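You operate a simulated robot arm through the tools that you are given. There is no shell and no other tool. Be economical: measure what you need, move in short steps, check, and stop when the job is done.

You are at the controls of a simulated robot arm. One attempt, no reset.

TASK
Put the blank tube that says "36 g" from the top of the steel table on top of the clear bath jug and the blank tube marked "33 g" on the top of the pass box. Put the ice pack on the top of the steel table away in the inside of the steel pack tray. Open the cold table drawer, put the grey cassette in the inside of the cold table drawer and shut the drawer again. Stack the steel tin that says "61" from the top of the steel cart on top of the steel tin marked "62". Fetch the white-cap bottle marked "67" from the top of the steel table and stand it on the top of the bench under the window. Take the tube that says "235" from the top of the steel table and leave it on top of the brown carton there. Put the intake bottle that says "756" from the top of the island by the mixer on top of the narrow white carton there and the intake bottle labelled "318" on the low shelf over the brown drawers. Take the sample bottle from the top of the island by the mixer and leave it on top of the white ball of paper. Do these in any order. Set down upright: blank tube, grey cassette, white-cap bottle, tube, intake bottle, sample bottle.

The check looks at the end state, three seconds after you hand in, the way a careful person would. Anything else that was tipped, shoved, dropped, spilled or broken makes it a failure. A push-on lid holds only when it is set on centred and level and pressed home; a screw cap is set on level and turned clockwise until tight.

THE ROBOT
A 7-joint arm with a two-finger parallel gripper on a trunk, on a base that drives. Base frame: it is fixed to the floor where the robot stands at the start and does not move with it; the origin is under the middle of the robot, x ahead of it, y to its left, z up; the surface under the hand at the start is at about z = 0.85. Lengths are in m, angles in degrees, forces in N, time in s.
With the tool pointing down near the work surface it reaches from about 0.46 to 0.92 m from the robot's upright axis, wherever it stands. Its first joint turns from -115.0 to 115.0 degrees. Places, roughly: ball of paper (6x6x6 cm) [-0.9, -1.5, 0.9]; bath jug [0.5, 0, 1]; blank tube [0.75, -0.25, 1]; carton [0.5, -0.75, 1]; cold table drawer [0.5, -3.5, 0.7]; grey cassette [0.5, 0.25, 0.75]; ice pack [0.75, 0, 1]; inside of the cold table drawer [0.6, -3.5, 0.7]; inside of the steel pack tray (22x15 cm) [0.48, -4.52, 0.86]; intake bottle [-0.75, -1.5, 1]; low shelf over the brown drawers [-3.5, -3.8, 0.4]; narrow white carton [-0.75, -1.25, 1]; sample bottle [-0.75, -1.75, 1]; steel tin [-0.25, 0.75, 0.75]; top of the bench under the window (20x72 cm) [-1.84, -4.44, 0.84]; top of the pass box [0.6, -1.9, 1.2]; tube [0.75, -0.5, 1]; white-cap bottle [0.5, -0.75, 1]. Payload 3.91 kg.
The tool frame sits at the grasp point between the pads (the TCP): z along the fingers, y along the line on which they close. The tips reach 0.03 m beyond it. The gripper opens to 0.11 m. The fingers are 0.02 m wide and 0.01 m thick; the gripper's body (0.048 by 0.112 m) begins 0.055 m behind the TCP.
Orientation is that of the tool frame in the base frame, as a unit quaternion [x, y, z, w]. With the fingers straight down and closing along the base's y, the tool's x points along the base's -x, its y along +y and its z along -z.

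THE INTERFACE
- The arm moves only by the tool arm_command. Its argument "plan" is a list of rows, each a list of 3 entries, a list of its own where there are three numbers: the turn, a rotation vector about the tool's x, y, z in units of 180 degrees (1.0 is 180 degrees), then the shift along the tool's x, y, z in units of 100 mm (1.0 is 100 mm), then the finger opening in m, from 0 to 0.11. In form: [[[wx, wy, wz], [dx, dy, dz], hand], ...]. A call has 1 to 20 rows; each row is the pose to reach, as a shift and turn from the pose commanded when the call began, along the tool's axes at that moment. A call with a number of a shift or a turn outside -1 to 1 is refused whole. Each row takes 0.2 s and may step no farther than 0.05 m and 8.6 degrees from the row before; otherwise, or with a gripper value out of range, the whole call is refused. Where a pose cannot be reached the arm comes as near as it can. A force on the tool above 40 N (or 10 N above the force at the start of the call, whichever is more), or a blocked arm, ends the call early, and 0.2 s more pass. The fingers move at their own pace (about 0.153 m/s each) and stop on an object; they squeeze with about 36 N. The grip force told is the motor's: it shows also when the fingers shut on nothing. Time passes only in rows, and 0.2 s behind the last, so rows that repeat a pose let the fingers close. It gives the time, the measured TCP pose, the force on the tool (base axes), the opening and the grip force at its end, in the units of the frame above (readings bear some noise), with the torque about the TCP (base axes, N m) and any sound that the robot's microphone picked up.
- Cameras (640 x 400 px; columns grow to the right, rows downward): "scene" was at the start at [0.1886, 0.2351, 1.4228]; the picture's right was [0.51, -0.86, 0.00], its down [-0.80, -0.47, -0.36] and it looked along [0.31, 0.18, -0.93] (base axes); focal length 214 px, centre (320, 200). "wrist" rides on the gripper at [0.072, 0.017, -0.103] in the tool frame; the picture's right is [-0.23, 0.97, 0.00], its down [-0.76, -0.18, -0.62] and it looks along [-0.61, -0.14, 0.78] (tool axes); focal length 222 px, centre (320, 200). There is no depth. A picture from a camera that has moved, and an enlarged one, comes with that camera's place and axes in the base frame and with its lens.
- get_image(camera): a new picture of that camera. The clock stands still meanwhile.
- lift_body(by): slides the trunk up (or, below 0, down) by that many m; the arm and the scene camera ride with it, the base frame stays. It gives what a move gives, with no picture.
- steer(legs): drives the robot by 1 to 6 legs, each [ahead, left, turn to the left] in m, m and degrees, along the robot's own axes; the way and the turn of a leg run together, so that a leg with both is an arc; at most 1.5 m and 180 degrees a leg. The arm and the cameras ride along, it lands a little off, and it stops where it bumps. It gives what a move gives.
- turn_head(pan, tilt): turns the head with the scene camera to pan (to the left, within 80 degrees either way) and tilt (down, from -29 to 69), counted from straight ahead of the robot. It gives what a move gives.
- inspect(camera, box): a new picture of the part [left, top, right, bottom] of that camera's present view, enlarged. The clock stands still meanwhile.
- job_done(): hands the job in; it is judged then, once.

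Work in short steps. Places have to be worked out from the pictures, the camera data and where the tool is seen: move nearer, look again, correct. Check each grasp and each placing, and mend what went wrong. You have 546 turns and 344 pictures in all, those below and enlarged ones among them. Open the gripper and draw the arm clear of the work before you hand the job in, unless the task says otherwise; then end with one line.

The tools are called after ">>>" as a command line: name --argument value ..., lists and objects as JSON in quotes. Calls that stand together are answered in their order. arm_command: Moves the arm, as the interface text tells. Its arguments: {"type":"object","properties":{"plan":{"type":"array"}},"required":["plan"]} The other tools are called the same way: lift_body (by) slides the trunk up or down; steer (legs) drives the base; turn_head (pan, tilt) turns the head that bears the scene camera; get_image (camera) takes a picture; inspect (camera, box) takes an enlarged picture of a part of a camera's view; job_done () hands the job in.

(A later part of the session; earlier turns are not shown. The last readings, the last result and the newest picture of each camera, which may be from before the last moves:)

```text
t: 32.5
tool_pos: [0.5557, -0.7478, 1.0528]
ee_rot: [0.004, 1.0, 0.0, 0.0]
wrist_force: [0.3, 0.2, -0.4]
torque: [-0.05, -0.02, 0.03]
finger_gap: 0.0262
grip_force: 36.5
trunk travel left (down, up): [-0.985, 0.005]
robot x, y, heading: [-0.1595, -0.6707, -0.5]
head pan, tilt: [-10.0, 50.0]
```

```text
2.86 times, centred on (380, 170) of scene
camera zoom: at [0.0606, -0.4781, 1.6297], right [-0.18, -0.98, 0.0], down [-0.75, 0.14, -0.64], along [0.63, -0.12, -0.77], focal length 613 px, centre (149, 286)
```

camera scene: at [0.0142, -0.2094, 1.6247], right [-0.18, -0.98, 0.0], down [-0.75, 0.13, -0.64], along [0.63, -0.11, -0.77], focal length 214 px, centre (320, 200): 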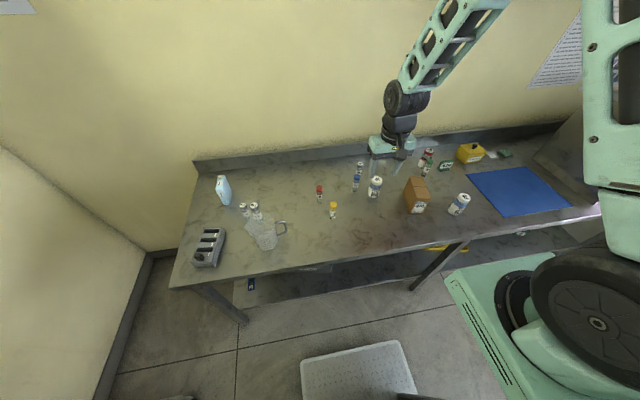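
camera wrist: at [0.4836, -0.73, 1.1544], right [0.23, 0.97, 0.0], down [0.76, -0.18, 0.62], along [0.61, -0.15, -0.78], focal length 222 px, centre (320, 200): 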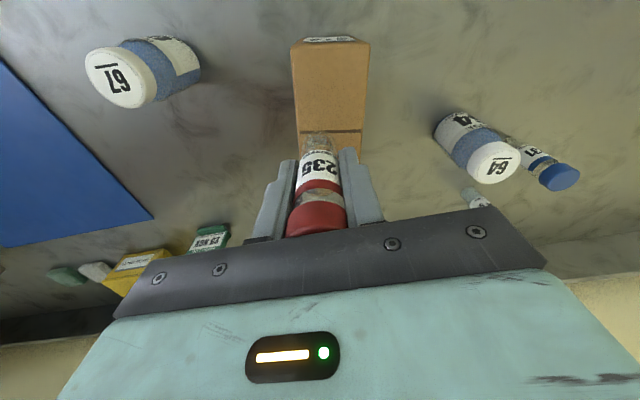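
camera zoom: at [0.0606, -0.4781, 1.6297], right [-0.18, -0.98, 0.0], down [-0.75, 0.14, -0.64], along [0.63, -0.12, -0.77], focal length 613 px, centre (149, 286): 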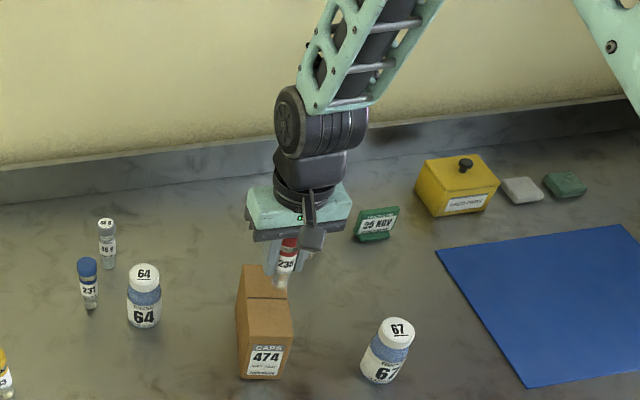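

Carton top centre ≈(0.563, −0.744). Adjust a few millimetres and lower slowly to contact.

>>> arm_command --plan '[[[0, 0, 0], [-0.06, 0.03, 0.2], 0.0], [[0, 0, 0], [-0.06, 0.03, 0.4], 0.0], [[0, 0, 0], [-0.06, 0.03, 0.46], 0.0], [[0, 0, 0], [-0.06, 0.03, 0.49], 0.0], [[0, 0, 0], [-0.06, 0.03, 0.51], 0.0], [[0, 0, 0], [-0.06, 0.03, 0.53], 0.0]]'

>>> inspect --camera "scene" --box '[340, 130, 420, 210]'

```text
t: 33.8
tool_pos: [0.5631, -0.7454, 1.0034]
ee_rot: [0.003, 1.0, -0.001, 0.004]
wrist_force: [-4.1, -0.8, 18.8]
torque: [-0.07, 0.17, -0.05]
finger_gap: 0.0262
grip_force: 35.1
trunk travel left (down, up): [-0.985, 0.005]
robot x, y, heading: [-0.1577, -0.6698, -0.5]
head pan, tilt: [-10.0, 50.0]
stopped in row 6: the force on the tool passed its limit at 41 N (the readings are from after the stop); the commanded pose is now the measured one
```

```text
5.00 times, centred on (380, 170) of scene
camera zoom: at [0.0592, -0.4782, 1.6296], right [-0.18, -0.98, 0.0], down [-0.75, 0.14, -0.64], along [0.63, -0.12, -0.77], focal length 1072 px, centre (20, 350)
```

zoom: 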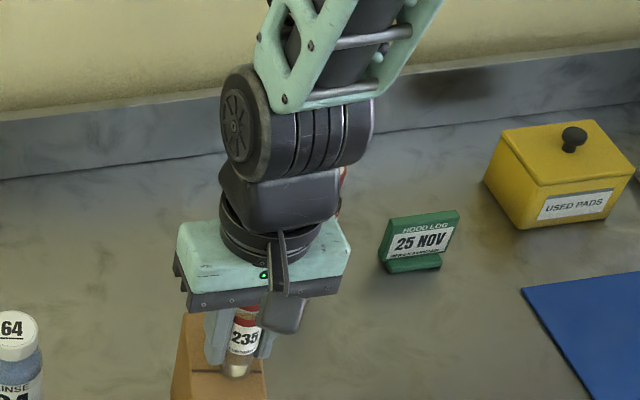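

On the carton. Ease off 1.5 mm, release, lift.

>>> arm_command --plan '[[[0, 0, 0], [0, 0, -0.015], 0.0], [[0, 0, 0], [0, 0, -0.015], 0.03], [[0, 0, 0], [0, 0, -0.015], 0.05], [[0, 0, 0], [0, 0, -0.4], 0.05], [[0, 0, 0], [0, 0, -0.85], 0.05]]'

>>> get_image --camera "wrist"

>>> inspect --camera "scene" --box '[300, 130, 460, 250]'

```text
t: 35.0
tool_pos: [0.5642, -0.7471, 1.0898]
ee_rot: [0.004, 1.0, 0.0, 0.0]
wrist_force: [0.9, -0.3, 0.1]
torque: [-0.03, 0.0, 0.04]
finger_gap: 0.0499
grip_force: 0.0
trunk travel left (down, up): [-0.985, 0.005]
robot x, y, heading: [-0.1552, -0.6694, -0.2]
head pan, tilt: [-10.0, 50.0]
```

```text
303 pictures are left
camera wrist: at [0.4914, -0.7282, 1.1916], right [0.23, 0.97, 0.0], down [0.76, -0.18, 0.63], along [0.61, -0.15, -0.78], focal length 222 px, centre (320, 200)
```

wrist: 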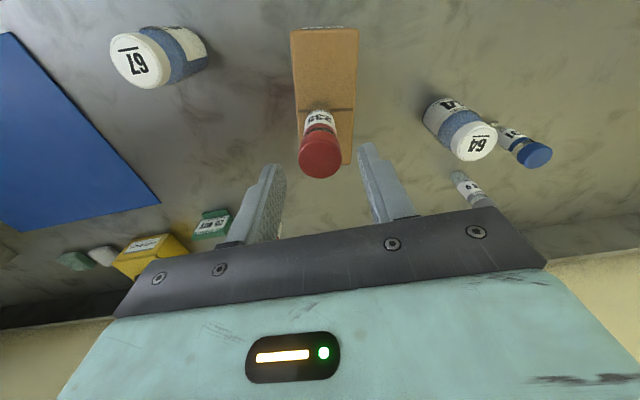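

```text
3.33 times, centred on (380, 190) of scene
camera zoom: at [0.0611, -0.4782, 1.6296], right [-0.18, -0.98, 0.0], down [-0.75, 0.14, -0.64], along [0.63, -0.12, -0.77], focal length 715 px, centre (120, 233)
```

zoom: 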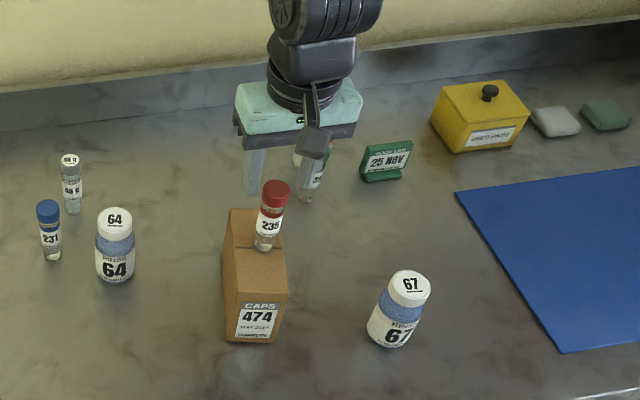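

235 stands capped on the carton. Now survey the room to the right with the head.

>>> turn_head --pan -60 --tilt 25

>>> get_image --camera "scene"

>>> turn_head --pan -80 --tilt 45

>>> get_image --camera "scene"

```text
t: 36.1
tool_pos: [0.5631, -0.7467, 1.0891]
ee_rot: [0.004, 1.0, 0.0, 0.001]
wrist_force: [1.1, -0.5, 0.8]
torque: [-0.02, -0.02, 0.03]
finger_gap: 0.0501
grip_force: 0.0
trunk travel left (down, up): [-0.985, 0.005]
robot x, y, heading: [-0.154, -0.6661, -0.4]
head pan, tilt: [-60.0, 25.0]
```

```text
301 pictures are left
camera scene: at [0.0304, -0.5444, 1.6672], right [-0.87, -0.49, 0.0], down [-0.21, 0.37, -0.91], along [0.45, -0.79, -0.42], focal length 214 px, centre (320, 200)
```

scene: 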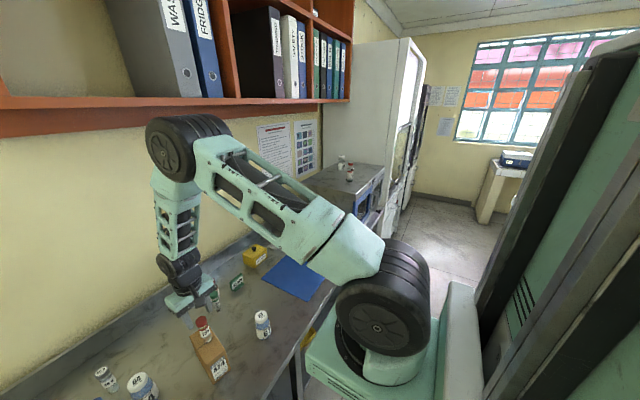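

```text
t: 37.0
tool_pos: [0.5636, -0.7472, 1.0891]
ee_rot: [0.004, 1.0, 0.0, 0.002]
wrist_force: [-0.1, 0.1, -0.4]
torque: [-0.02, -0.03, 0.02]
finger_gap: 0.0503
grip_force: 0.1
trunk travel left (down, up): [-0.985, 0.005]
robot x, y, heading: [-0.1579, -0.6677, -0.3]
head pan, tilt: [-80.0, 45.0]
```

```text
300 pictures are left
camera scene: at [-0.0016, -0.5445, 1.6367], right [-0.99, -0.17, 0.0], down [-0.12, 0.7, -0.71], along [0.12, -0.7, -0.71], focal length 214 px, centre (320, 200)
```

scene: 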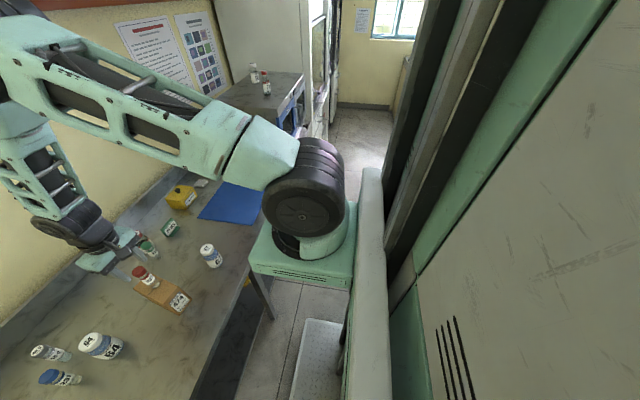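

Next: bottle 67 at about (0.48, −0.902). Raise/retract the arm a bit and drive right.

>>> arm_command --plan '[[[0, 0, 0], [0, 0, -0.4], 0.05], [[0, 0, 0], [0.4, 0, -0.4], 0.08], [[0, 0, 0], [0.83, 0, -0.4], 0.1]]'

>>> steer --legs '[[0, -0.155, 0]]'

>>> lift_body --by -0.1

>>> get_image --camera "wrist"

```text
t: 37.8
tool_pos: [0.4789, -0.7449, 1.1315]
ee_rot: [0.003, 1.0, 0.0, 0.002]
wrist_force: [-0.7, -0.8, -0.3]
torque: [0.02, 0.04, -0.02]
finger_gap: 0.1002
grip_force: 0.0
trunk travel left (down, up): [-0.985, 0.005]
robot x, y, heading: [-0.1614, -0.6694, -0.2]
head pan, tilt: [-80.0, 45.0]
```

```text
t: 39.2
tool_pos: [0.4797, -0.9025, 1.1307]
ee_rot: [0.005, 1.0, 0.0, 0.002]
wrist_force: [0.2, 1.1, 0.4]
torque: [0.0, -0.01, -0.05]
finger_gap: 0.1001
grip_force: 0.0
trunk travel left (down, up): [-0.985, 0.005]
robot x, y, heading: [-0.1569, -0.826, -0.3]
head pan, tilt: [-80.0, 45.0]
```

```text
t: 40.5
tool_pos: [0.4791, -0.9031, 1.0311]
ee_rot: [0.004, 1.0, 0.0, 0.002]
wrist_force: [0.0, 0.2, -1.0]
torque: [0.01, 0.05, 0.0]
finger_gap: 0.1001
grip_force: 0.0
trunk travel left (down, up): [-0.885, 0.105]
robot x, y, heading: [-0.1586, -0.8312, -0.6]
head pan, tilt: [-80.0, 45.0]
```

```text
299 pictures are left
camera wrist: at [0.4063, -0.8842, 1.1327], right [0.24, 0.97, 0.0], down [0.76, -0.18, 0.63], along [0.61, -0.15, -0.78], focal length 222 px, centre (320, 200)
```

wrist: 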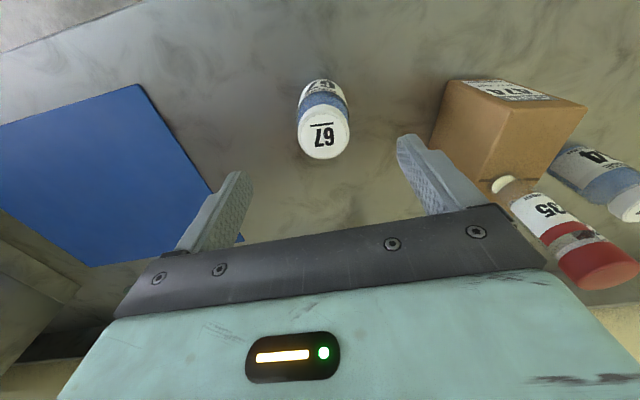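

Aligned on 67 (cap at (0.484, −0.900)). Descend in two moves and grip the body.

>>> arm_command --plan '[[[0, 0, 0], [-0.04, 0.03, 0.3], 0.09], [[0, 0, 0], [-0.04, 0.03, 0.6], 0.08], [[0, 0, 0], [-0.04, 0.03, 0.8], 0.08]]'

>>> get_image --camera "wrist"

```text
t: 41.3
tool_pos: [0.4841, -0.8978, 0.9501]
ee_rot: [0.004, 1.0, 0.0, 0.002]
wrist_force: [-0.7, 0.5, 0.0]
torque: [-0.03, -0.04, -0.03]
finger_gap: 0.0801
grip_force: 0.0
trunk travel left (down, up): [-0.885, 0.105]
robot x, y, heading: [-0.1601, -0.8271, -0.5]
head pan, tilt: [-80.0, 45.0]
```

```text
298 pictures are left
camera wrist: at [0.4116, -0.8799, 1.052], right [0.24, 0.97, 0.0], down [0.76, -0.18, 0.63], along [0.61, -0.15, -0.78], focal length 222 px, centre (320, 200)
```

wrist: 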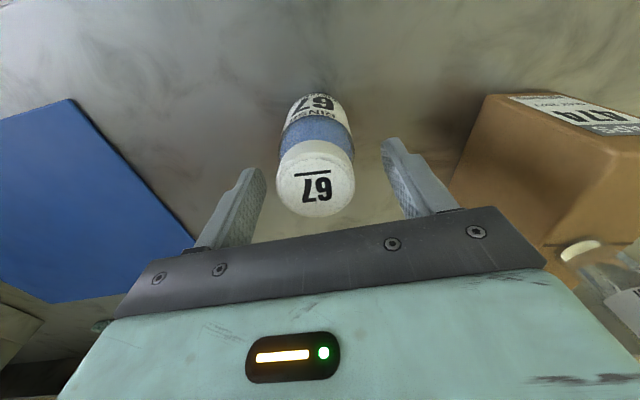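

>>> arm_command --plan '[[[0, 0, 0], [0, 0.01, 0.2], 0.08], [[0, 0, 0], [0, 0.01, 0.36], 0.08], [[0, 0, 0], [0, 0.01, 0.36], 0.04], [[0, 0, 0], [0, 0.01, 0.36], 0.0], [[0, 0, 0], [0, 0.01, 0.36], 0.0]]'

>>> get_image --camera "wrist"

```text
t: 42.5
tool_pos: [0.484, -0.8982, 0.9138]
ee_rot: [0.004, 1.0, 0.0, 0.002]
wrist_force: [0.0, -0.5, 1.1]
torque: [0.06, -0.03, -0.01]
finger_gap: 0.051
grip_force: 36.1
trunk travel left (down, up): [-0.885, 0.105]
robot x, y, heading: [-0.1582, -0.8289, -0.6]
head pan, tilt: [-80.0, 45.0]
```

```text
297 pictures are left
camera wrist: at [0.4113, -0.8802, 1.0155], right [0.24, 0.97, 0.0], down [0.76, -0.18, 0.63], along [0.61, -0.15, -0.78], focal length 222 px, centre (320, 200)
```

wrist: 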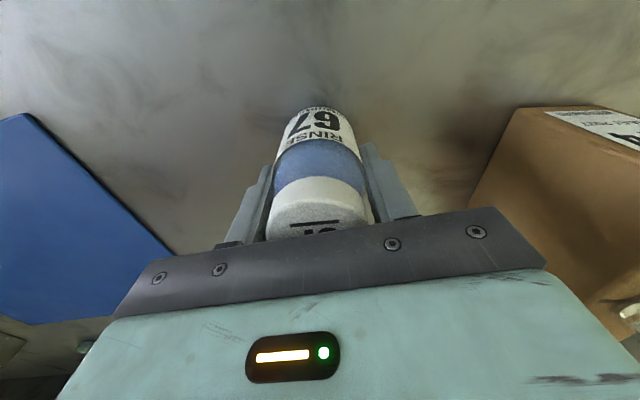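

67 held by its body (no snap). Lift it high, then turn right to face down the room and look.

>>> lift_body --by 0.1

>>> arm_command --plan '[[[0, 0, 0], [0, 0, -0.45], 0.0], [[0, 0, 0], [0.2, 0, -0.9], 0.0]]'

>>> turn_head --pan -30 --tilt 30

>>> steer --legs '[[0, 0, -45]]'

>>> get_image --camera "scene"

```text
t: 43.8
tool_pos: [0.4837, -0.8989, 1.014]
ee_rot: [0.005, 1.0, 0.0, 0.002]
wrist_force: [0.0, 0.1, -1.2]
torque: [-0.03, 0.02, 0.02]
finger_gap: 0.0507
grip_force: 35.7
trunk travel left (down, up): [-0.985, 0.005]
robot x, y, heading: [-0.1579, -0.8283, -0.7]
head pan, tilt: [-80.0, 45.0]
```

```text
t: 44.4
tool_pos: [0.4615, -0.8971, 1.1026]
ee_rot: [0.005, 1.0, -0.001, 0.002]
wrist_force: [0.2, -0.2, -2.5]
torque: [0.01, -0.01, 0.03]
finger_gap: 0.0507
grip_force: 36.0
trunk travel left (down, up): [-0.985, 0.005]
robot x, y, heading: [-0.162, -0.8291, -0.7]
head pan, tilt: [-80.0, 45.0]
```

```text
t: 45.6
tool_pos: [0.4593, -0.8968, 1.1023]
ee_rot: [0.004, 1.0, 0.0, 0.001]
wrist_force: [-0.1, 0.0, -2.4]
torque: [0.01, 0.0, -0.01]
finger_gap: 0.0509
grip_force: 35.9
trunk travel left (down, up): [-0.985, 0.005]
robot x, y, heading: [-0.1589, -0.8272, -0.7]
head pan, tilt: [-30.0, 30.0]
```

```text
t: 48.0
tool_pos: [0.2367, -1.3093, 1.1032]
ee_rot: [0.38, 0.925, -0.001, 0.001]
wrist_force: [0.6, 1.0, -1.2]
torque: [0.01, -0.01, 0.03]
finger_gap: 0.0511
grip_force: 35.7
trunk travel left (down, up): [-0.985, 0.005]
robot x, y, heading: [-0.1567, -0.8306, -44.9]
head pan, tilt: [-30.0, 30.0]
```

```text
296 pictures are left
camera scene: at [0.1091, -0.8667, 1.6593], right [-0.96, -0.26, 0.0], down [-0.13, 0.48, -0.87], along [0.23, -0.84, -0.5], focal length 214 px, centre (320, 200)
```

scene: 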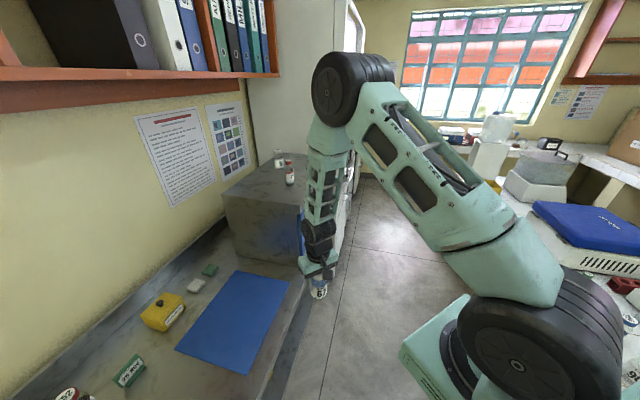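

Continue turning to −90° and look again.

>>> steer --legs '[[0, 0, -45]]'

>>> get_image --camera "scene"

>>> turn_head --pan 20 --tilt 35

>>> get_image --camera "scene"

```text
t: 50.5
tool_pos: [-0.2232, -1.4469, 1.1038]
ee_rot: [0.706, 0.708, -0.001, 0.001]
wrist_force: [0.2, -0.6, -2.0]
torque: [0.01, 0.0, -0.01]
finger_gap: 0.0511
grip_force: 36.1
trunk travel left (down, up): [-0.985, 0.005]
robot x, y, heading: [-0.1592, -0.8255, -89.9]
head pan, tilt: [-30.0, 30.0]
```

```text
295 pictures are left
camera scene: at [-0.0001, -1.0455, 1.6593], right [-0.87, 0.5, 0.0], down [0.25, 0.43, -0.87], along [-0.43, -0.75, -0.5], focal length 214 px, centre (320, 200)
```

scene: 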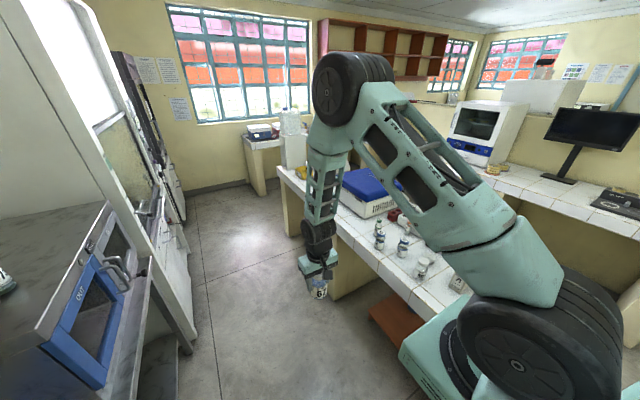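

```text
t: 51.7
tool_pos: [-0.2231, -1.4466, 1.1034]
ee_rot: [0.707, 0.708, -0.001, 0.001]
wrist_force: [-0.4, -0.2, -1.1]
torque: [0.05, 0.04, 0.03]
finger_gap: 0.0514
grip_force: 35.8
trunk travel left (down, up): [-0.985, 0.005]
robot x, y, heading: [-0.1605, -0.8272, -89.7]
head pan, tilt: [20.0, 35.0]
```

```text
294 pictures are left
camera scene: at [0.0751, -1.0499, 1.6515], right [-0.94, -0.34, 0.0], down [-0.2, 0.54, -0.82], along [0.28, -0.77, -0.57], focal length 214 px, centre (320, 200)
```

scene: 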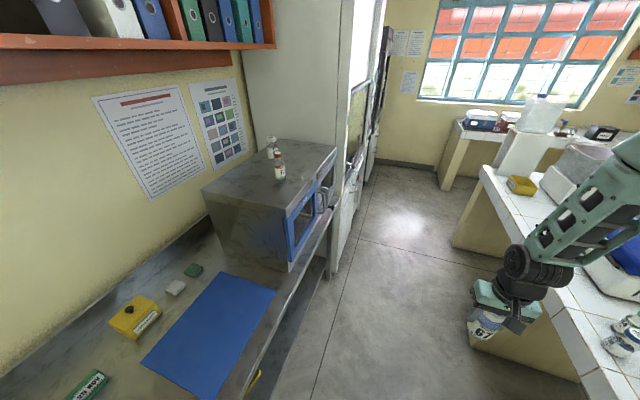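

Corridor is clear: island edge at x≈−0.63. Drive forward 1.5 m along it and look again.

>>> steer --legs '[[1.5, 0, 0]]'

>>> get_image --camera "scene"

>>> turn_head --pan -40 --tilt 35

>>> get_image --camera "scene"

```text
t: 59.0
tool_pos: [-0.1939, -2.9298, 1.1039]
ee_rot: [0.699, 0.715, -0.001, 0.001]
wrist_force: [-0.7, -0.2, -1.0]
torque: [-0.02, 0.04, 0.0]
finger_gap: 0.0508
grip_force: 35.8
trunk travel left (down, up): [-0.985, 0.005]
robot x, y, heading: [-0.1443, -2.3094, -88.7]
head pan, tilt: [20.0, 35.0]
```

```text
293 pictures are left
camera scene: at [0.0956, -2.5274, 1.6515], right [-0.93, -0.36, 0.0], down [-0.21, 0.53, -0.82], along [0.3, -0.76, -0.57], focal length 214 px, centre (320, 200)
```

scene: 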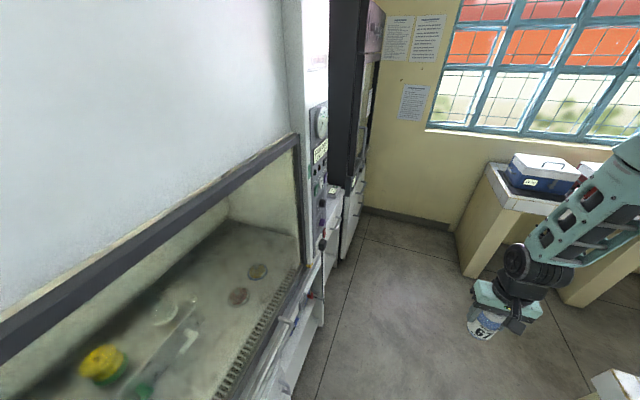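

```text
t: 60.3
tool_pos: [-0.1938, -2.929, 1.1033]
ee_rot: [0.7, 0.714, -0.001, 0.002]
wrist_force: [0.4, -0.2, -1.5]
torque: [-0.01, -0.02, -0.01]
finger_gap: 0.0509
grip_force: 36.3
trunk travel left (down, up): [-0.985, 0.005]
robot x, y, heading: [-0.1421, -2.3118, -88.9]
head pan, tilt: [-40.0, 35.0]
```

```text
292 pictures are left
camera scene: at [0.0086, -2.514, 1.6515], right [-0.78, 0.63, 0.0], down [0.36, 0.45, -0.82], along [-0.51, -0.64, -0.57], focal length 214 px, centre (320, 200)
```

scene: 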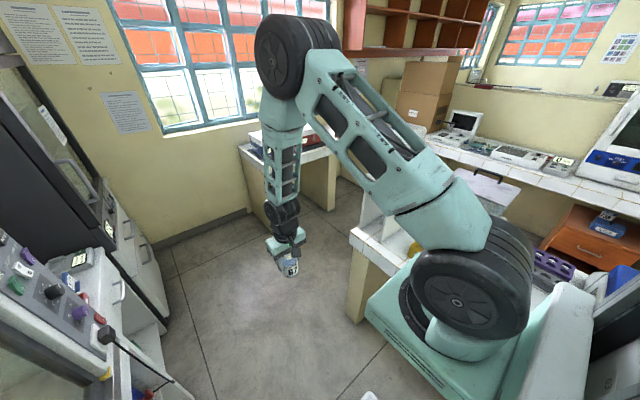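

Drive 1.1 m more and look right for the strafe route.

>>> steer --legs '[[1.1, 0, -1]]'

>>> turn_head --pan -60 --tilt 40

>>> get_image --camera "scene"

>>> get_image --camera "wrist"

```text
t: 65.9
tool_pos: [-0.1758, -4.0179, 1.1037]
ee_rot: [0.701, 0.713, -0.002, 0.001]
wrist_force: [-1.0, 1.0, -0.9]
torque: [0.02, 0.01, 0.0]
finger_gap: 0.0506
grip_force: 36.1
trunk travel left (down, up): [-0.985, 0.005]
robot x, y, heading: [-0.1232, -3.3949, -89.2]
head pan, tilt: [-40.0, 35.0]
```

```text
t: 66.7
tool_pos: [-0.1761, -4.0182, 1.1038]
ee_rot: [0.701, 0.713, -0.001, 0.001]
wrist_force: [-0.3, -0.1, -1.4]
torque: [-0.02, 0.01, 0.04]
finger_gap: 0.0506
grip_force: 36.0
trunk travel left (down, up): [-0.985, 0.005]
robot x, y, heading: [-0.1202, -3.393, -89.1]
head pan, tilt: [-60.0, 40.0]
```

```text
291 pictures are left
camera scene: at [0.0105, -3.5783, 1.6439], right [-0.51, 0.86, 0.0], down [0.55, 0.33, -0.77], along [-0.66, -0.39, -0.64], focal length 214 px, centre (320, 200)
```

scene: 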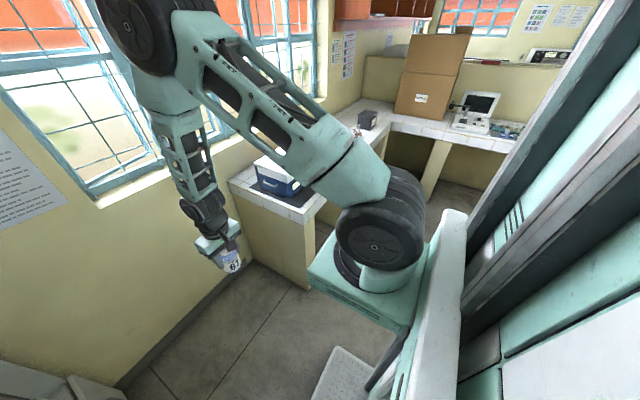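

```text
290 pictures are left
camera wrist: at [-0.1605, -3.9441, 1.2051], right [0.98, -0.21, 0.0], down [-0.17, -0.76, 0.63], along [-0.13, -0.61, -0.78], focal length 222 px, centre (320, 200)
```

wrist: 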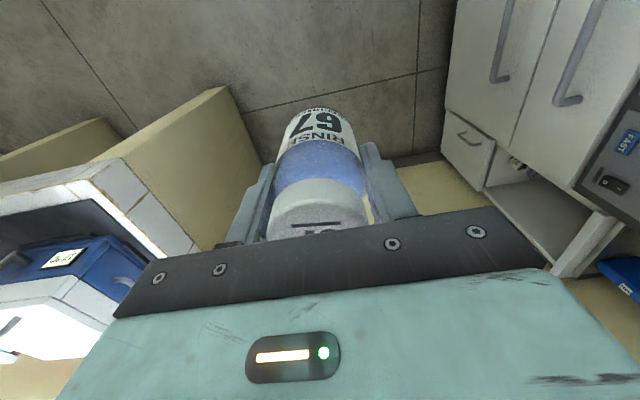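

Retract the arm 0.1 m to clear things on the bench, then strafe right 0.8 m.

>>> arm_command --plan '[[[0, 0, 0], [0.45, 0, 0], 0.0], [[0, 0, 0], [0.9, 0, 0], 0.0]]'

>>> steer --legs '[[0, -0.7, -1]]'

>>> turn_head --pan -45 --tilt 40

>>> get_image --camera "scene"

>>> get_image --camera "wrist"

```text
t: 67.3
tool_pos: [-0.1774, -3.9278, 1.1007]
ee_rot: [0.701, 0.713, -0.001, 0.002]
wrist_force: [-0.1, 0.0, -1.5]
torque: [0.03, 0.03, 0.02]
finger_gap: 0.0509
grip_force: 36.4
trunk travel left (down, up): [-0.985, 0.005]
robot x, y, heading: [-0.1192, -3.3972, -89.4]
head pan, tilt: [-60.0, 40.0]
```

```text
t: 71.2
tool_pos: [-0.8964, -3.9283, 1.0999]
ee_rot: [0.711, 0.704, -0.001, 0.001]
wrist_force: [-0.3, -0.6, -1.6]
torque: [0.0, -0.01, 0.02]
finger_gap: 0.0508
grip_force: 35.5
trunk travel left (down, up): [-0.985, 0.005]
robot x, y, heading: [-0.8298, -3.404, -90.5]
head pan, tilt: [-60.0, 40.0]
```

```text
t: 72.0
tool_pos: [-0.8966, -3.9283, 1.102]
ee_rot: [0.71, 0.704, -0.001, 0.001]
wrist_force: [0.1, 0.2, -2.2]
torque: [-0.02, 0.04, 0.02]
finger_gap: 0.0509
grip_force: 36.2
trunk travel left (down, up): [-0.985, 0.005]
robot x, y, heading: [-0.827, -3.4031, -90.3]
head pan, tilt: [-45.0, 40.0]
```

```text
289 pictures are left
camera scene: at [-0.6852, -3.602, 1.6439], right [-0.7, 0.71, 0.0], down [0.46, 0.45, -0.77], along [-0.55, -0.54, -0.64], focal length 214 px, centre (320, 200)
```

scene: 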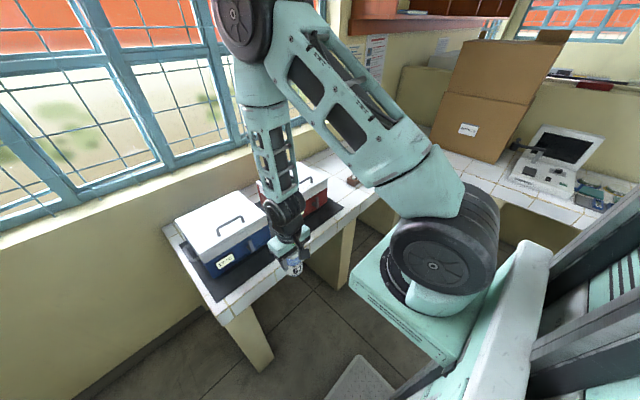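

```text
288 pictures are left
camera wrist: at [-0.8778, -3.854, 1.2024], right [0.97, -0.24, 0.0], down [-0.18, -0.76, 0.63], along [-0.15, -0.61, -0.78], focal length 222 px, centre (320, 200)
```

wrist: 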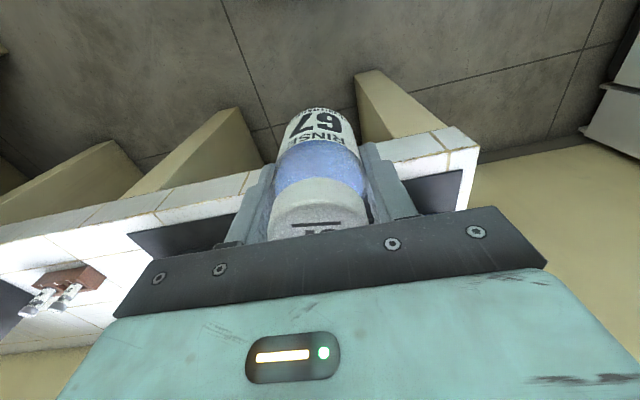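

Continue strafing right 0.75 m.

>>> steer --legs '[[0, -0.75, 0]]'

>>> get_image --camera "wrist"

>>> get_image --camera "scene"

```text
t: 76.0
tool_pos: [-1.6457, -3.9198, 1.1011]
ee_rot: [0.711, 0.703, -0.001, 0.001]
wrist_force: [0.2, -0.9, -1.4]
torque: [-0.03, 0.03, -0.04]
finger_gap: 0.0508
grip_force: 36.1
trunk travel left (down, up): [-0.985, 0.005]
robot x, y, heading: [-1.5751, -3.3914, -90.5]
head pan, tilt: [-45.0, 40.0]
```

```text
287 pictures are left
camera wrist: at [-1.628, -3.8464, 1.2024], right [0.97, -0.24, 0.0], down [-0.19, -0.76, 0.63], along [-0.15, -0.61, -0.78], focal length 222 px, centre (320, 200)
```

wrist: 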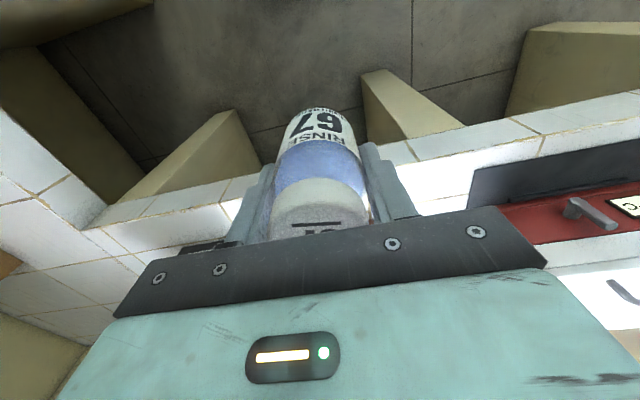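

```text
286 pictures are left
camera scene: at [-1.4348, -3.595, 1.6439], right [-0.7, 0.71, 0.0], down [0.46, 0.45, -0.77], along [-0.55, -0.54, -0.64], focal length 214 px, centre (320, 200)
```

scene: 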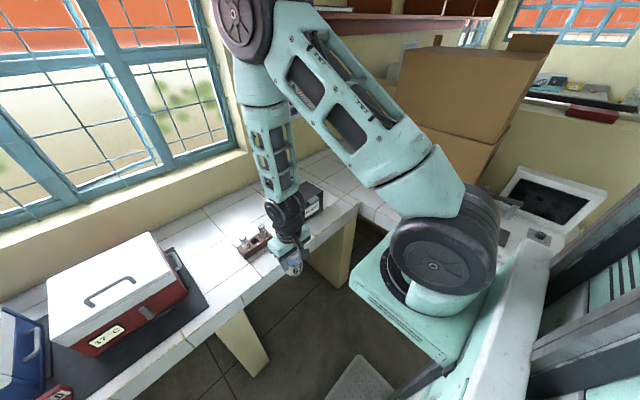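

Free strip is behind the small rack (≈(−1.65,−4.26)) and black box (≈(−2.07,−4.25)). Drive ahead 0.3 and right 0.19 so the hand is near (−1.84, −4.22).

>>> steer --legs '[[0.3, -0.19, 0]]'

>>> get_image --camera "wrist"

>>> get_image --camera "scene"

```text
t: 78.3
tool_pos: [-1.8386, -4.2206, 1.1006]
ee_rot: [0.711, 0.703, -0.001, 0.001]
wrist_force: [0.2, -0.2, -1.0]
torque: [0.0, 0.02, -0.02]
finger_gap: 0.0506
grip_force: 36.1
trunk travel left (down, up): [-0.985, 0.005]
robot x, y, heading: [-1.7676, -3.6934, -90.6]
head pan, tilt: [-45.0, 40.0]
```

```text
285 pictures are left
camera wrist: at [-1.8205, -4.1475, 1.2025], right [0.97, -0.24, 0.0], down [-0.19, -0.76, 0.63], along [-0.15, -0.61, -0.78], focal length 222 px, centre (320, 200)
```

wrist: 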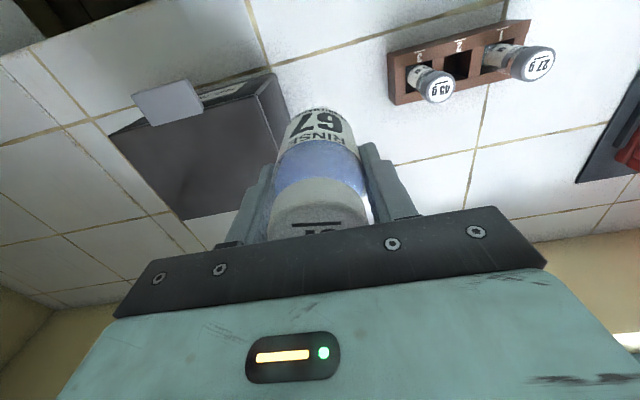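

```text
284 pictures are left
camera scene: at [-1.6272, -3.8961, 1.6439], right [-0.7, 0.71, 0.0], down [0.46, 0.45, -0.77], along [-0.55, -0.54, -0.64], focal length 214 px, centre (320, 200)
```

scene: 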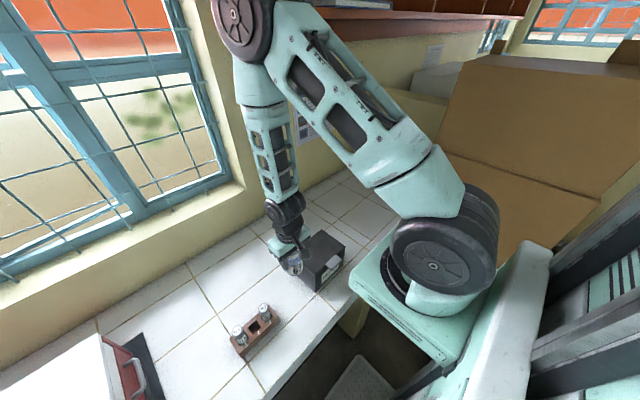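

Place at about (−1.80, −4.42): extend 0.2 m in two moves while descending, then look.

>>> arm_command --plan '[[[0, 0, 0], [-0.45, 0.15, 0], 0.0], [[0, 0, 0], [-0.9, 0.3, 0], 0.0], [[0, 0, 0], [-1, 0.4, 0.2], 0.0]]'

>>> arm_command --plan '[[[0, 0, 0], [-0.45, 0, 0.1], 0.0], [[0, 0, 0], [-0.9, 0, 0.3], 0.0], [[0, 0, 0], [-1, 0, 0.7], 0.0]]'

>>> get_image --camera "wrist"

>>> inspect --camera "scene" --box '[180, 180, 360, 320]'

```text
t: 79.1
tool_pos: [-1.8002, -4.3223, 1.0829]
ee_rot: [0.711, 0.703, -0.001, 0.002]
wrist_force: [0.1, -0.7, -1.7]
torque: [0.02, -0.03, -0.03]
finger_gap: 0.0506
grip_force: 35.6
trunk travel left (down, up): [-0.985, 0.005]
robot x, y, heading: [-1.7667, -3.6954, -90.5]
head pan, tilt: [-45.0, 40.0]
```

```text
t: 79.9
tool_pos: [-1.8003, -4.4207, 1.0113]
ee_rot: [0.711, 0.703, -0.002, 0.001]
wrist_force: [-0.3, 1.2, -1.9]
torque: [-0.05, -0.01, -0.02]
finger_gap: 0.0508
grip_force: 36.1
trunk travel left (down, up): [-0.985, 0.005]
robot x, y, heading: [-1.7675, -3.6943, -90.8]
head pan, tilt: [-45.0, 40.0]
```

```text
283 pictures are left
camera wrist: at [-1.7824, -4.348, 1.1135], right [0.97, -0.24, 0.0], down [-0.19, -0.76, 0.63], along [-0.15, -0.61, -0.78], focal length 222 px, centre (320, 200)
```

wrist: 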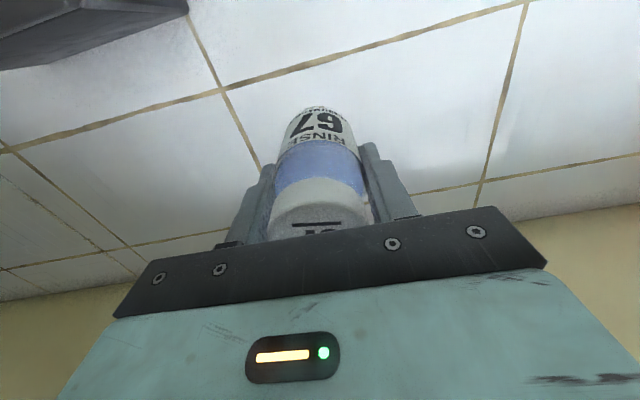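

```text
2.86 times, centred on (270, 250) of scene
camera zoom: at [-1.6274, -3.8959, 1.644], right [-0.7, 0.71, 0.0], down [0.46, 0.45, -0.77], along [-0.55, -0.54, -0.64], focal length 613 px, centre (463, 57)
```

zoom: 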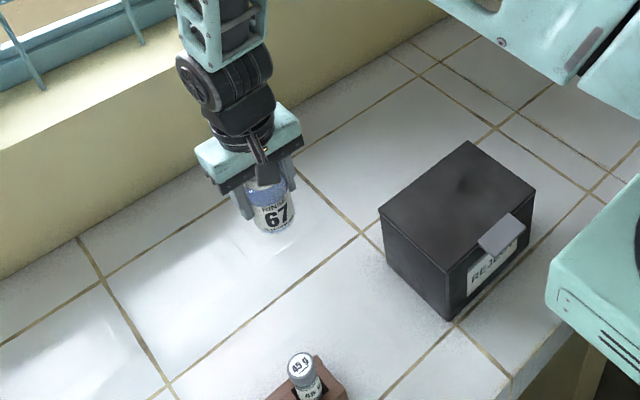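

Clear spot. Lower to contact (expected TCP z≈0.904).

>>> arm_command --plan '[[[0, 0, 0], [0, 0, 0.4], 0.0], [[0, 0, 0], [0, 0, 0.8], 0.0], [[0, 0, 0], [0, 0, 0.96], 0.0], [[0, 0, 0], [0, 0, 1.0], 0.0]]'

>>> arm_command --plan '[[[0, 0, 0], [0, 0, 0.03], 0.0], [[0, 0, 0], [0, 0, 0.06], 0.0], [[0, 0, 0], [0, 0, 0.09], 0.0], [[0, 0, 0], [0, 0, 0.11], 0.0]]'

```text
t: 80.9
tool_pos: [-1.7987, -4.422, 0.9133]
ee_rot: [0.71, 0.704, -0.003, 0.001]
wrist_force: [-1.2, 7.2, 28.1]
torque: [0.42, 0.05, 0.2]
finger_gap: 0.0506
grip_force: 36.1
trunk travel left (down, up): [-0.985, 0.005]
robot x, y, heading: [-1.7644, -3.6964, -90.7]
head pan, tilt: [-45.0, 40.0]
```

```text
t: 81.9
tool_pos: [-1.8002, -4.4231, 0.9012]
ee_rot: [0.711, 0.703, -0.002, 0.003]
wrist_force: [-1.7, -3.1, 29.8]
torque: [-0.04, 0.09, -0.01]
finger_gap: 0.0508
grip_force: 35.4
trunk travel left (down, up): [-0.985, 0.005]
robot x, y, heading: [-1.77, -3.6956, -90.3]
head pan, tilt: [-45.0, 40.0]
```

Contact ≈30 N. Ease up 2 mm, release and withdraw upward.

>>> arm_command --plan '[[[0, 0, 0], [0, 0, -0.02], 0.0], [[0, 0, 0], [0, 0, -0.02], 0.06], [[0, 0, 0], [0, 0, -0.02], 0.08], [[0, 0, 0], [0, 0, -0.3], 0.08], [[0, 0, 0], [0, 0, -0.7], 0.08], [[0, 0, 0], [0, 0, -1], 0.08]]'

>>> get_image --camera "wrist"

>>> inspect --camera "scene" --box '[180, 180, 360, 320]'

```text
t: 83.3
tool_pos: [-1.8012, -4.4238, 0.9995]
ee_rot: [0.711, 0.703, -0.001, 0.001]
wrist_force: [-0.9, -0.4, -0.6]
torque: [0.01, -0.01, 0.0]
finger_gap: 0.08
grip_force: 0.0
trunk travel left (down, up): [-0.985, 0.005]
robot x, y, heading: [-1.7697, -3.6933, -90.8]
head pan, tilt: [-45.0, 40.0]
```

```text
281 pictures are left
camera wrist: at [-1.7822, -4.3505, 1.1016], right [0.97, -0.24, 0.0], down [-0.19, -0.76, 0.63], along [-0.15, -0.61, -0.78], focal length 222 px, centre (320, 200)
```

wrist: 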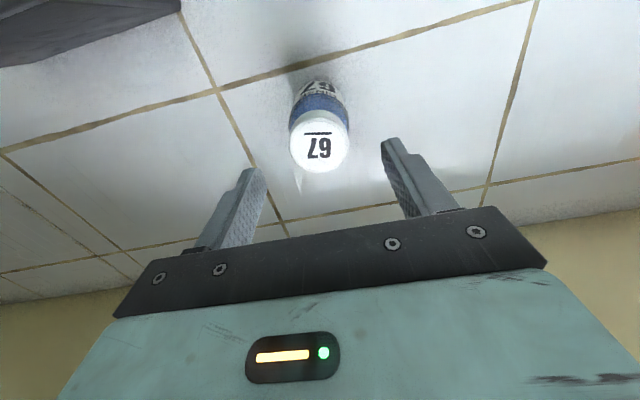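

```text
2.86 times, centred on (270, 250) of scene
camera zoom: at [-1.6273, -3.8964, 1.6438], right [-0.7, 0.71, 0.0], down [0.46, 0.45, -0.77], along [-0.55, -0.54, -0.64], focal length 613 px, centre (463, 57)
```

zoom: 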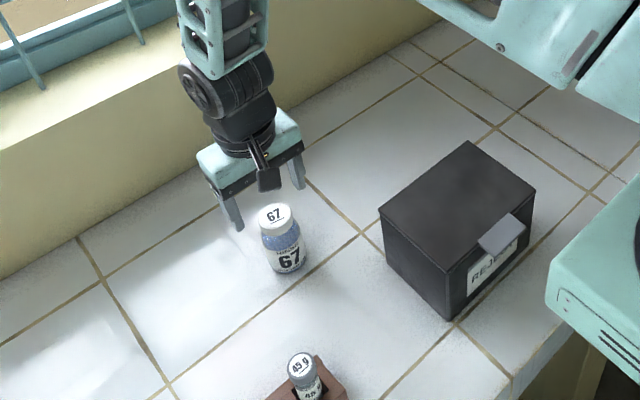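

67 stands well. Retract, back off, and look west for the low shelf over the brown drawers.

>>> arm_command --plan '[[[0, 0, 0], [0.45, 0, -0.2], 0.08], [[0, 0, 0], [0.9, 0, -0.4], 0.08], [[0, 0, 0], [1, 0, -0.8], 0.08]]'

>>> steer --legs '[[-0.3, 0, 0]]'

>>> turn_head --pan -80 --tilt 25

>>> get_image --camera "scene"

```text
t: 84.1
tool_pos: [-1.8005, -4.3222, 1.0815]
ee_rot: [0.711, 0.703, -0.002, 0.001]
wrist_force: [0.0, -0.5, 0.1]
torque: [0.03, 0.01, -0.02]
finger_gap: 0.0799
grip_force: 0.0
trunk travel left (down, up): [-0.985, 0.005]
robot x, y, heading: [-1.7693, -3.696, -90.7]
head pan, tilt: [-45.0, 40.0]
```

```text
t: 86.2
tool_pos: [-1.7963, -4.019, 1.0802]
ee_rot: [0.712, 0.702, 0.0, 0.002]
wrist_force: [0.0, 0.1, 0.2]
torque: [-0.01, 0.02, -0.01]
finger_gap: 0.0802
grip_force: 0.2
trunk travel left (down, up): [-0.985, 0.005]
robot x, y, heading: [-1.7706, -3.3913, -90.6]
head pan, tilt: [-45.0, 40.0]
```

```text
t: 87.2
tool_pos: [-1.7968, -4.0179, 1.0813]
ee_rot: [0.712, 0.702, -0.001, 0.001]
wrist_force: [-0.3, -0.9, -0.2]
torque: [0.02, -0.01, 0.03]
finger_gap: 0.0801
grip_force: 0.1
trunk travel left (down, up): [-0.985, 0.005]
robot x, y, heading: [-1.7689, -3.3933, -91.1]
head pan, tilt: [-80.0, 25.0]
```

```text
279 pictures are left
camera scene: at [-1.654, -3.5484, 1.6672], right [-0.16, 0.99, 0.0], down [0.42, 0.07, -0.91], along [-0.89, -0.15, -0.42], focal length 214 px, centre (320, 200)
```

scene: 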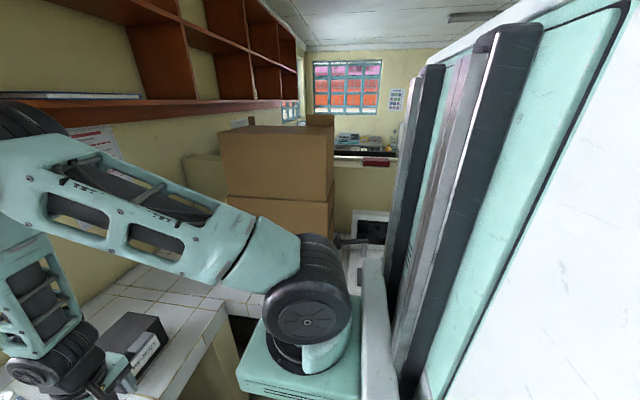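

Turn to face west for a better look at that corner.

>>> steer --legs '[[0.1, 0, -45], [0, 0, -44]]'

>>> turn_head --pan 25 --tilt 35

>>> get_image --camera "scene"

>>> turn_head --pan -25 --tilt 35

>>> get_image --camera "scene"

```text
t: 91.8
tool_pos: [-2.4303, -3.4379, 1.0819]
ee_rot: [1.0, -0.013, -0.002, 0.0]
wrist_force: [-0.2, 0.3, -0.9]
torque: [0.0, 0.01, 0.0]
finger_gap: 0.0798
grip_force: 0.1
trunk travel left (down, up): [-0.985, 0.005]
robot x, y, heading: [-1.8039, -3.4812, 178.3]
head pan, tilt: [-80.0, 25.0]
```

```text
t: 93.6
tool_pos: [-2.4303, -3.4373, 1.0815]
ee_rot: [1.0, -0.014, -0.001, 0.001]
wrist_force: [-0.2, 0.4, -1.3]
torque: [-0.02, 0.03, 0.0]
finger_gap: 0.0798
grip_force: 0.1
trunk travel left (down, up): [-0.985, 0.005]
robot x, y, heading: [-1.8049, -3.4802, 178.4]
head pan, tilt: [25.0, 35.0]
```

```text
278 pictures are left
camera scene: at [-2.0333, -3.7135, 1.6515], right [-0.4, 0.92, 0.0], down [0.53, 0.23, -0.82], along [-0.75, -0.33, -0.57], focal length 214 px, centre (320, 200)
```

scene: 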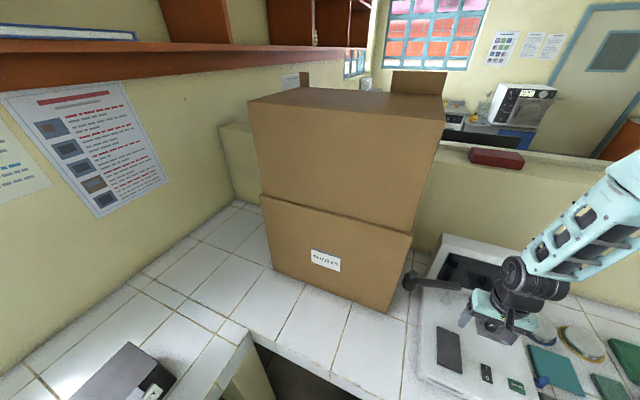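

```text
t: 94.8
tool_pos: [-2.4308, -3.4389, 1.0805]
ee_rot: [1.0, -0.013, -0.002, 0.0]
wrist_force: [-0.5, 0.1, -0.1]
torque: [0.04, 0.01, -0.02]
finger_gap: 0.0801
grip_force: 0.1
trunk travel left (down, up): [-0.985, 0.005]
robot x, y, heading: [-1.8009, -3.4785, 178.4]
head pan, tilt: [-25.0, 35.0]
```

```text
277 pictures are left
camera scene: at [-2.0313, -3.6392, 1.6515], right [0.45, 0.89, 0.0], down [0.51, -0.26, -0.82], along [-0.73, 0.37, -0.57], focal length 214 px, centre (320, 200)
```

scene: 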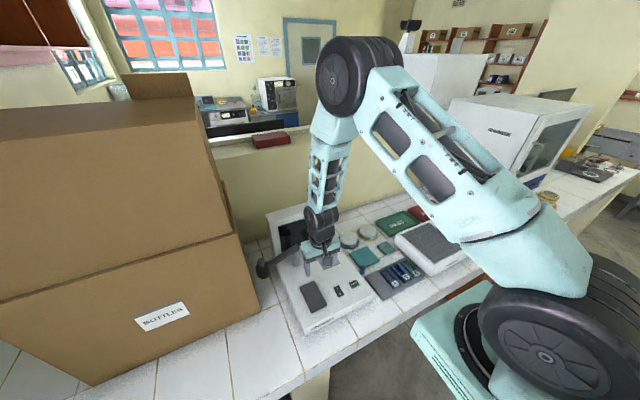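

The shelf is beyond the half-wall; look for a way round. Back up a bit and turn to face north (+y).

>>> steer --legs '[[-0.3, 0, 0], [0, 0, -88]]'

>>> turn_head --pan 25 --tilt 25

>>> get_image --camera "scene"

>>> turn_head --pan -15 --tilt 30

>>> get_image --camera "scene"

```text
t: 100.5
tool_pos: [-1.5119, -2.8583, 1.0816]
ee_rot: [0.724, -0.69, -0.001, -0.001]
wrist_force: [0.9, -0.7, 0.0]
torque: [0.02, 0.02, -0.03]
finger_gap: 0.0801
grip_force: 0.0
trunk travel left (down, up): [-0.985, 0.005]
robot x, y, heading: [-1.508, -3.4841, 92.6]
head pan, tilt: [-25.0, 35.0]
```

```text
t: 101.6
tool_pos: [-1.5108, -2.8571, 1.0805]
ee_rot: [0.724, -0.69, -0.001, -0.001]
wrist_force: [-1.1, 0.1, 0.5]
torque: [-0.02, 0.03, 0.02]
finger_gap: 0.08
grip_force: 0.1
trunk travel left (down, up): [-0.985, 0.005]
robot x, y, heading: [-1.5045, -3.4868, 92.8]
head pan, tilt: [25.0, 25.0]
```

```text
276 pictures are left
camera scene: at [-1.7618, -3.2707, 1.6672], right [0.89, 0.46, 0.0], down [0.2, -0.37, -0.91], along [-0.42, 0.8, -0.42], focal length 214 px, centre (320, 200)
```

scene: 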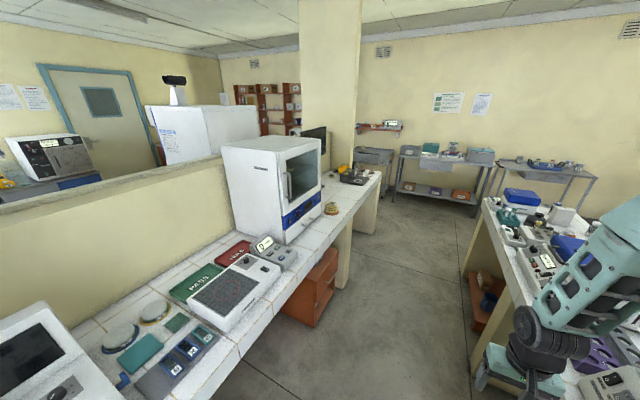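

```text
t: 102.7
tool_pos: [-1.5116, -2.8584, 1.0809]
ee_rot: [0.724, -0.69, 0.0, -0.002]
wrist_force: [0.2, -0.2, -0.3]
torque: [0.0, 0.0, 0.0]
finger_gap: 0.08
grip_force: 0.0
trunk travel left (down, up): [-0.985, 0.005]
robot x, y, heading: [-1.507, -3.4867, 93.0]
head pan, tilt: [-15.0, 30.0]
```

```text
275 pictures are left
camera scene: at [-1.6999, -3.264, 1.6593], right [0.98, -0.21, 0.0], down [-0.11, -0.49, -0.87], along [0.18, 0.85, -0.5], focal length 214 px, centre (320, 200)
```

scene: 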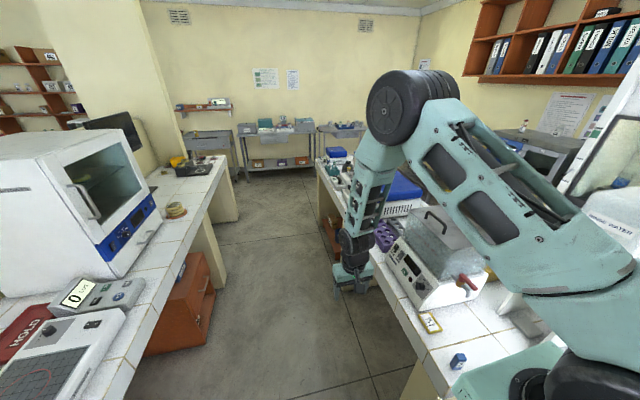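

Good map of the room: the walkway west of the island leads north around the column to the far side. I'll go back to the east corridor now: back up slightly, turn to face east, drive, then turn north.

>>> steer --legs '[[-0.12, 0, 0], [0, 0, -93], [1.1, 0, 0], [0, 0, 90]]'

>>> turn_head --pan 30 --tilt 35

>>> get_image --camera "scene"

```text
t: 117.0
tool_pos: [-0.3754, -2.9702, 1.082]
ee_rot: [0.712, -0.702, -0.001, -0.002]
wrist_force: [0.0, -0.5, 0.2]
torque: [-0.03, 0.0, -0.01]
finger_gap: 0.0801
grip_force: 0.0
trunk travel left (down, up): [-0.985, 0.005]
robot x, y, heading: [-0.3906, -3.599, 90.4]
head pan, tilt: [-15.0, 30.0]
```

```text
t: 118.1
tool_pos: [-0.3744, -2.9695, 1.0816]
ee_rot: [0.712, -0.702, -0.001, -0.001]
wrist_force: [0.6, -0.4, 0.4]
torque: [-0.03, -0.03, -0.01]
finger_gap: 0.0798
grip_force: 0.1
trunk travel left (down, up): [-0.985, 0.005]
robot x, y, heading: [-0.3922, -3.5963, 90.9]
head pan, tilt: [30.0, 35.0]
```

```text
274 pictures are left
camera scene: at [-0.6439, -3.3813, 1.6515], right [0.86, 0.51, 0.0], down [0.29, -0.49, -0.82], along [-0.42, 0.7, -0.57], focal length 214 px, centre (320, 200)
```

scene: 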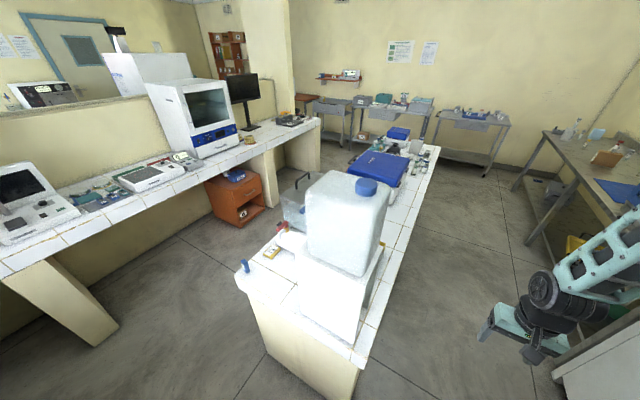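

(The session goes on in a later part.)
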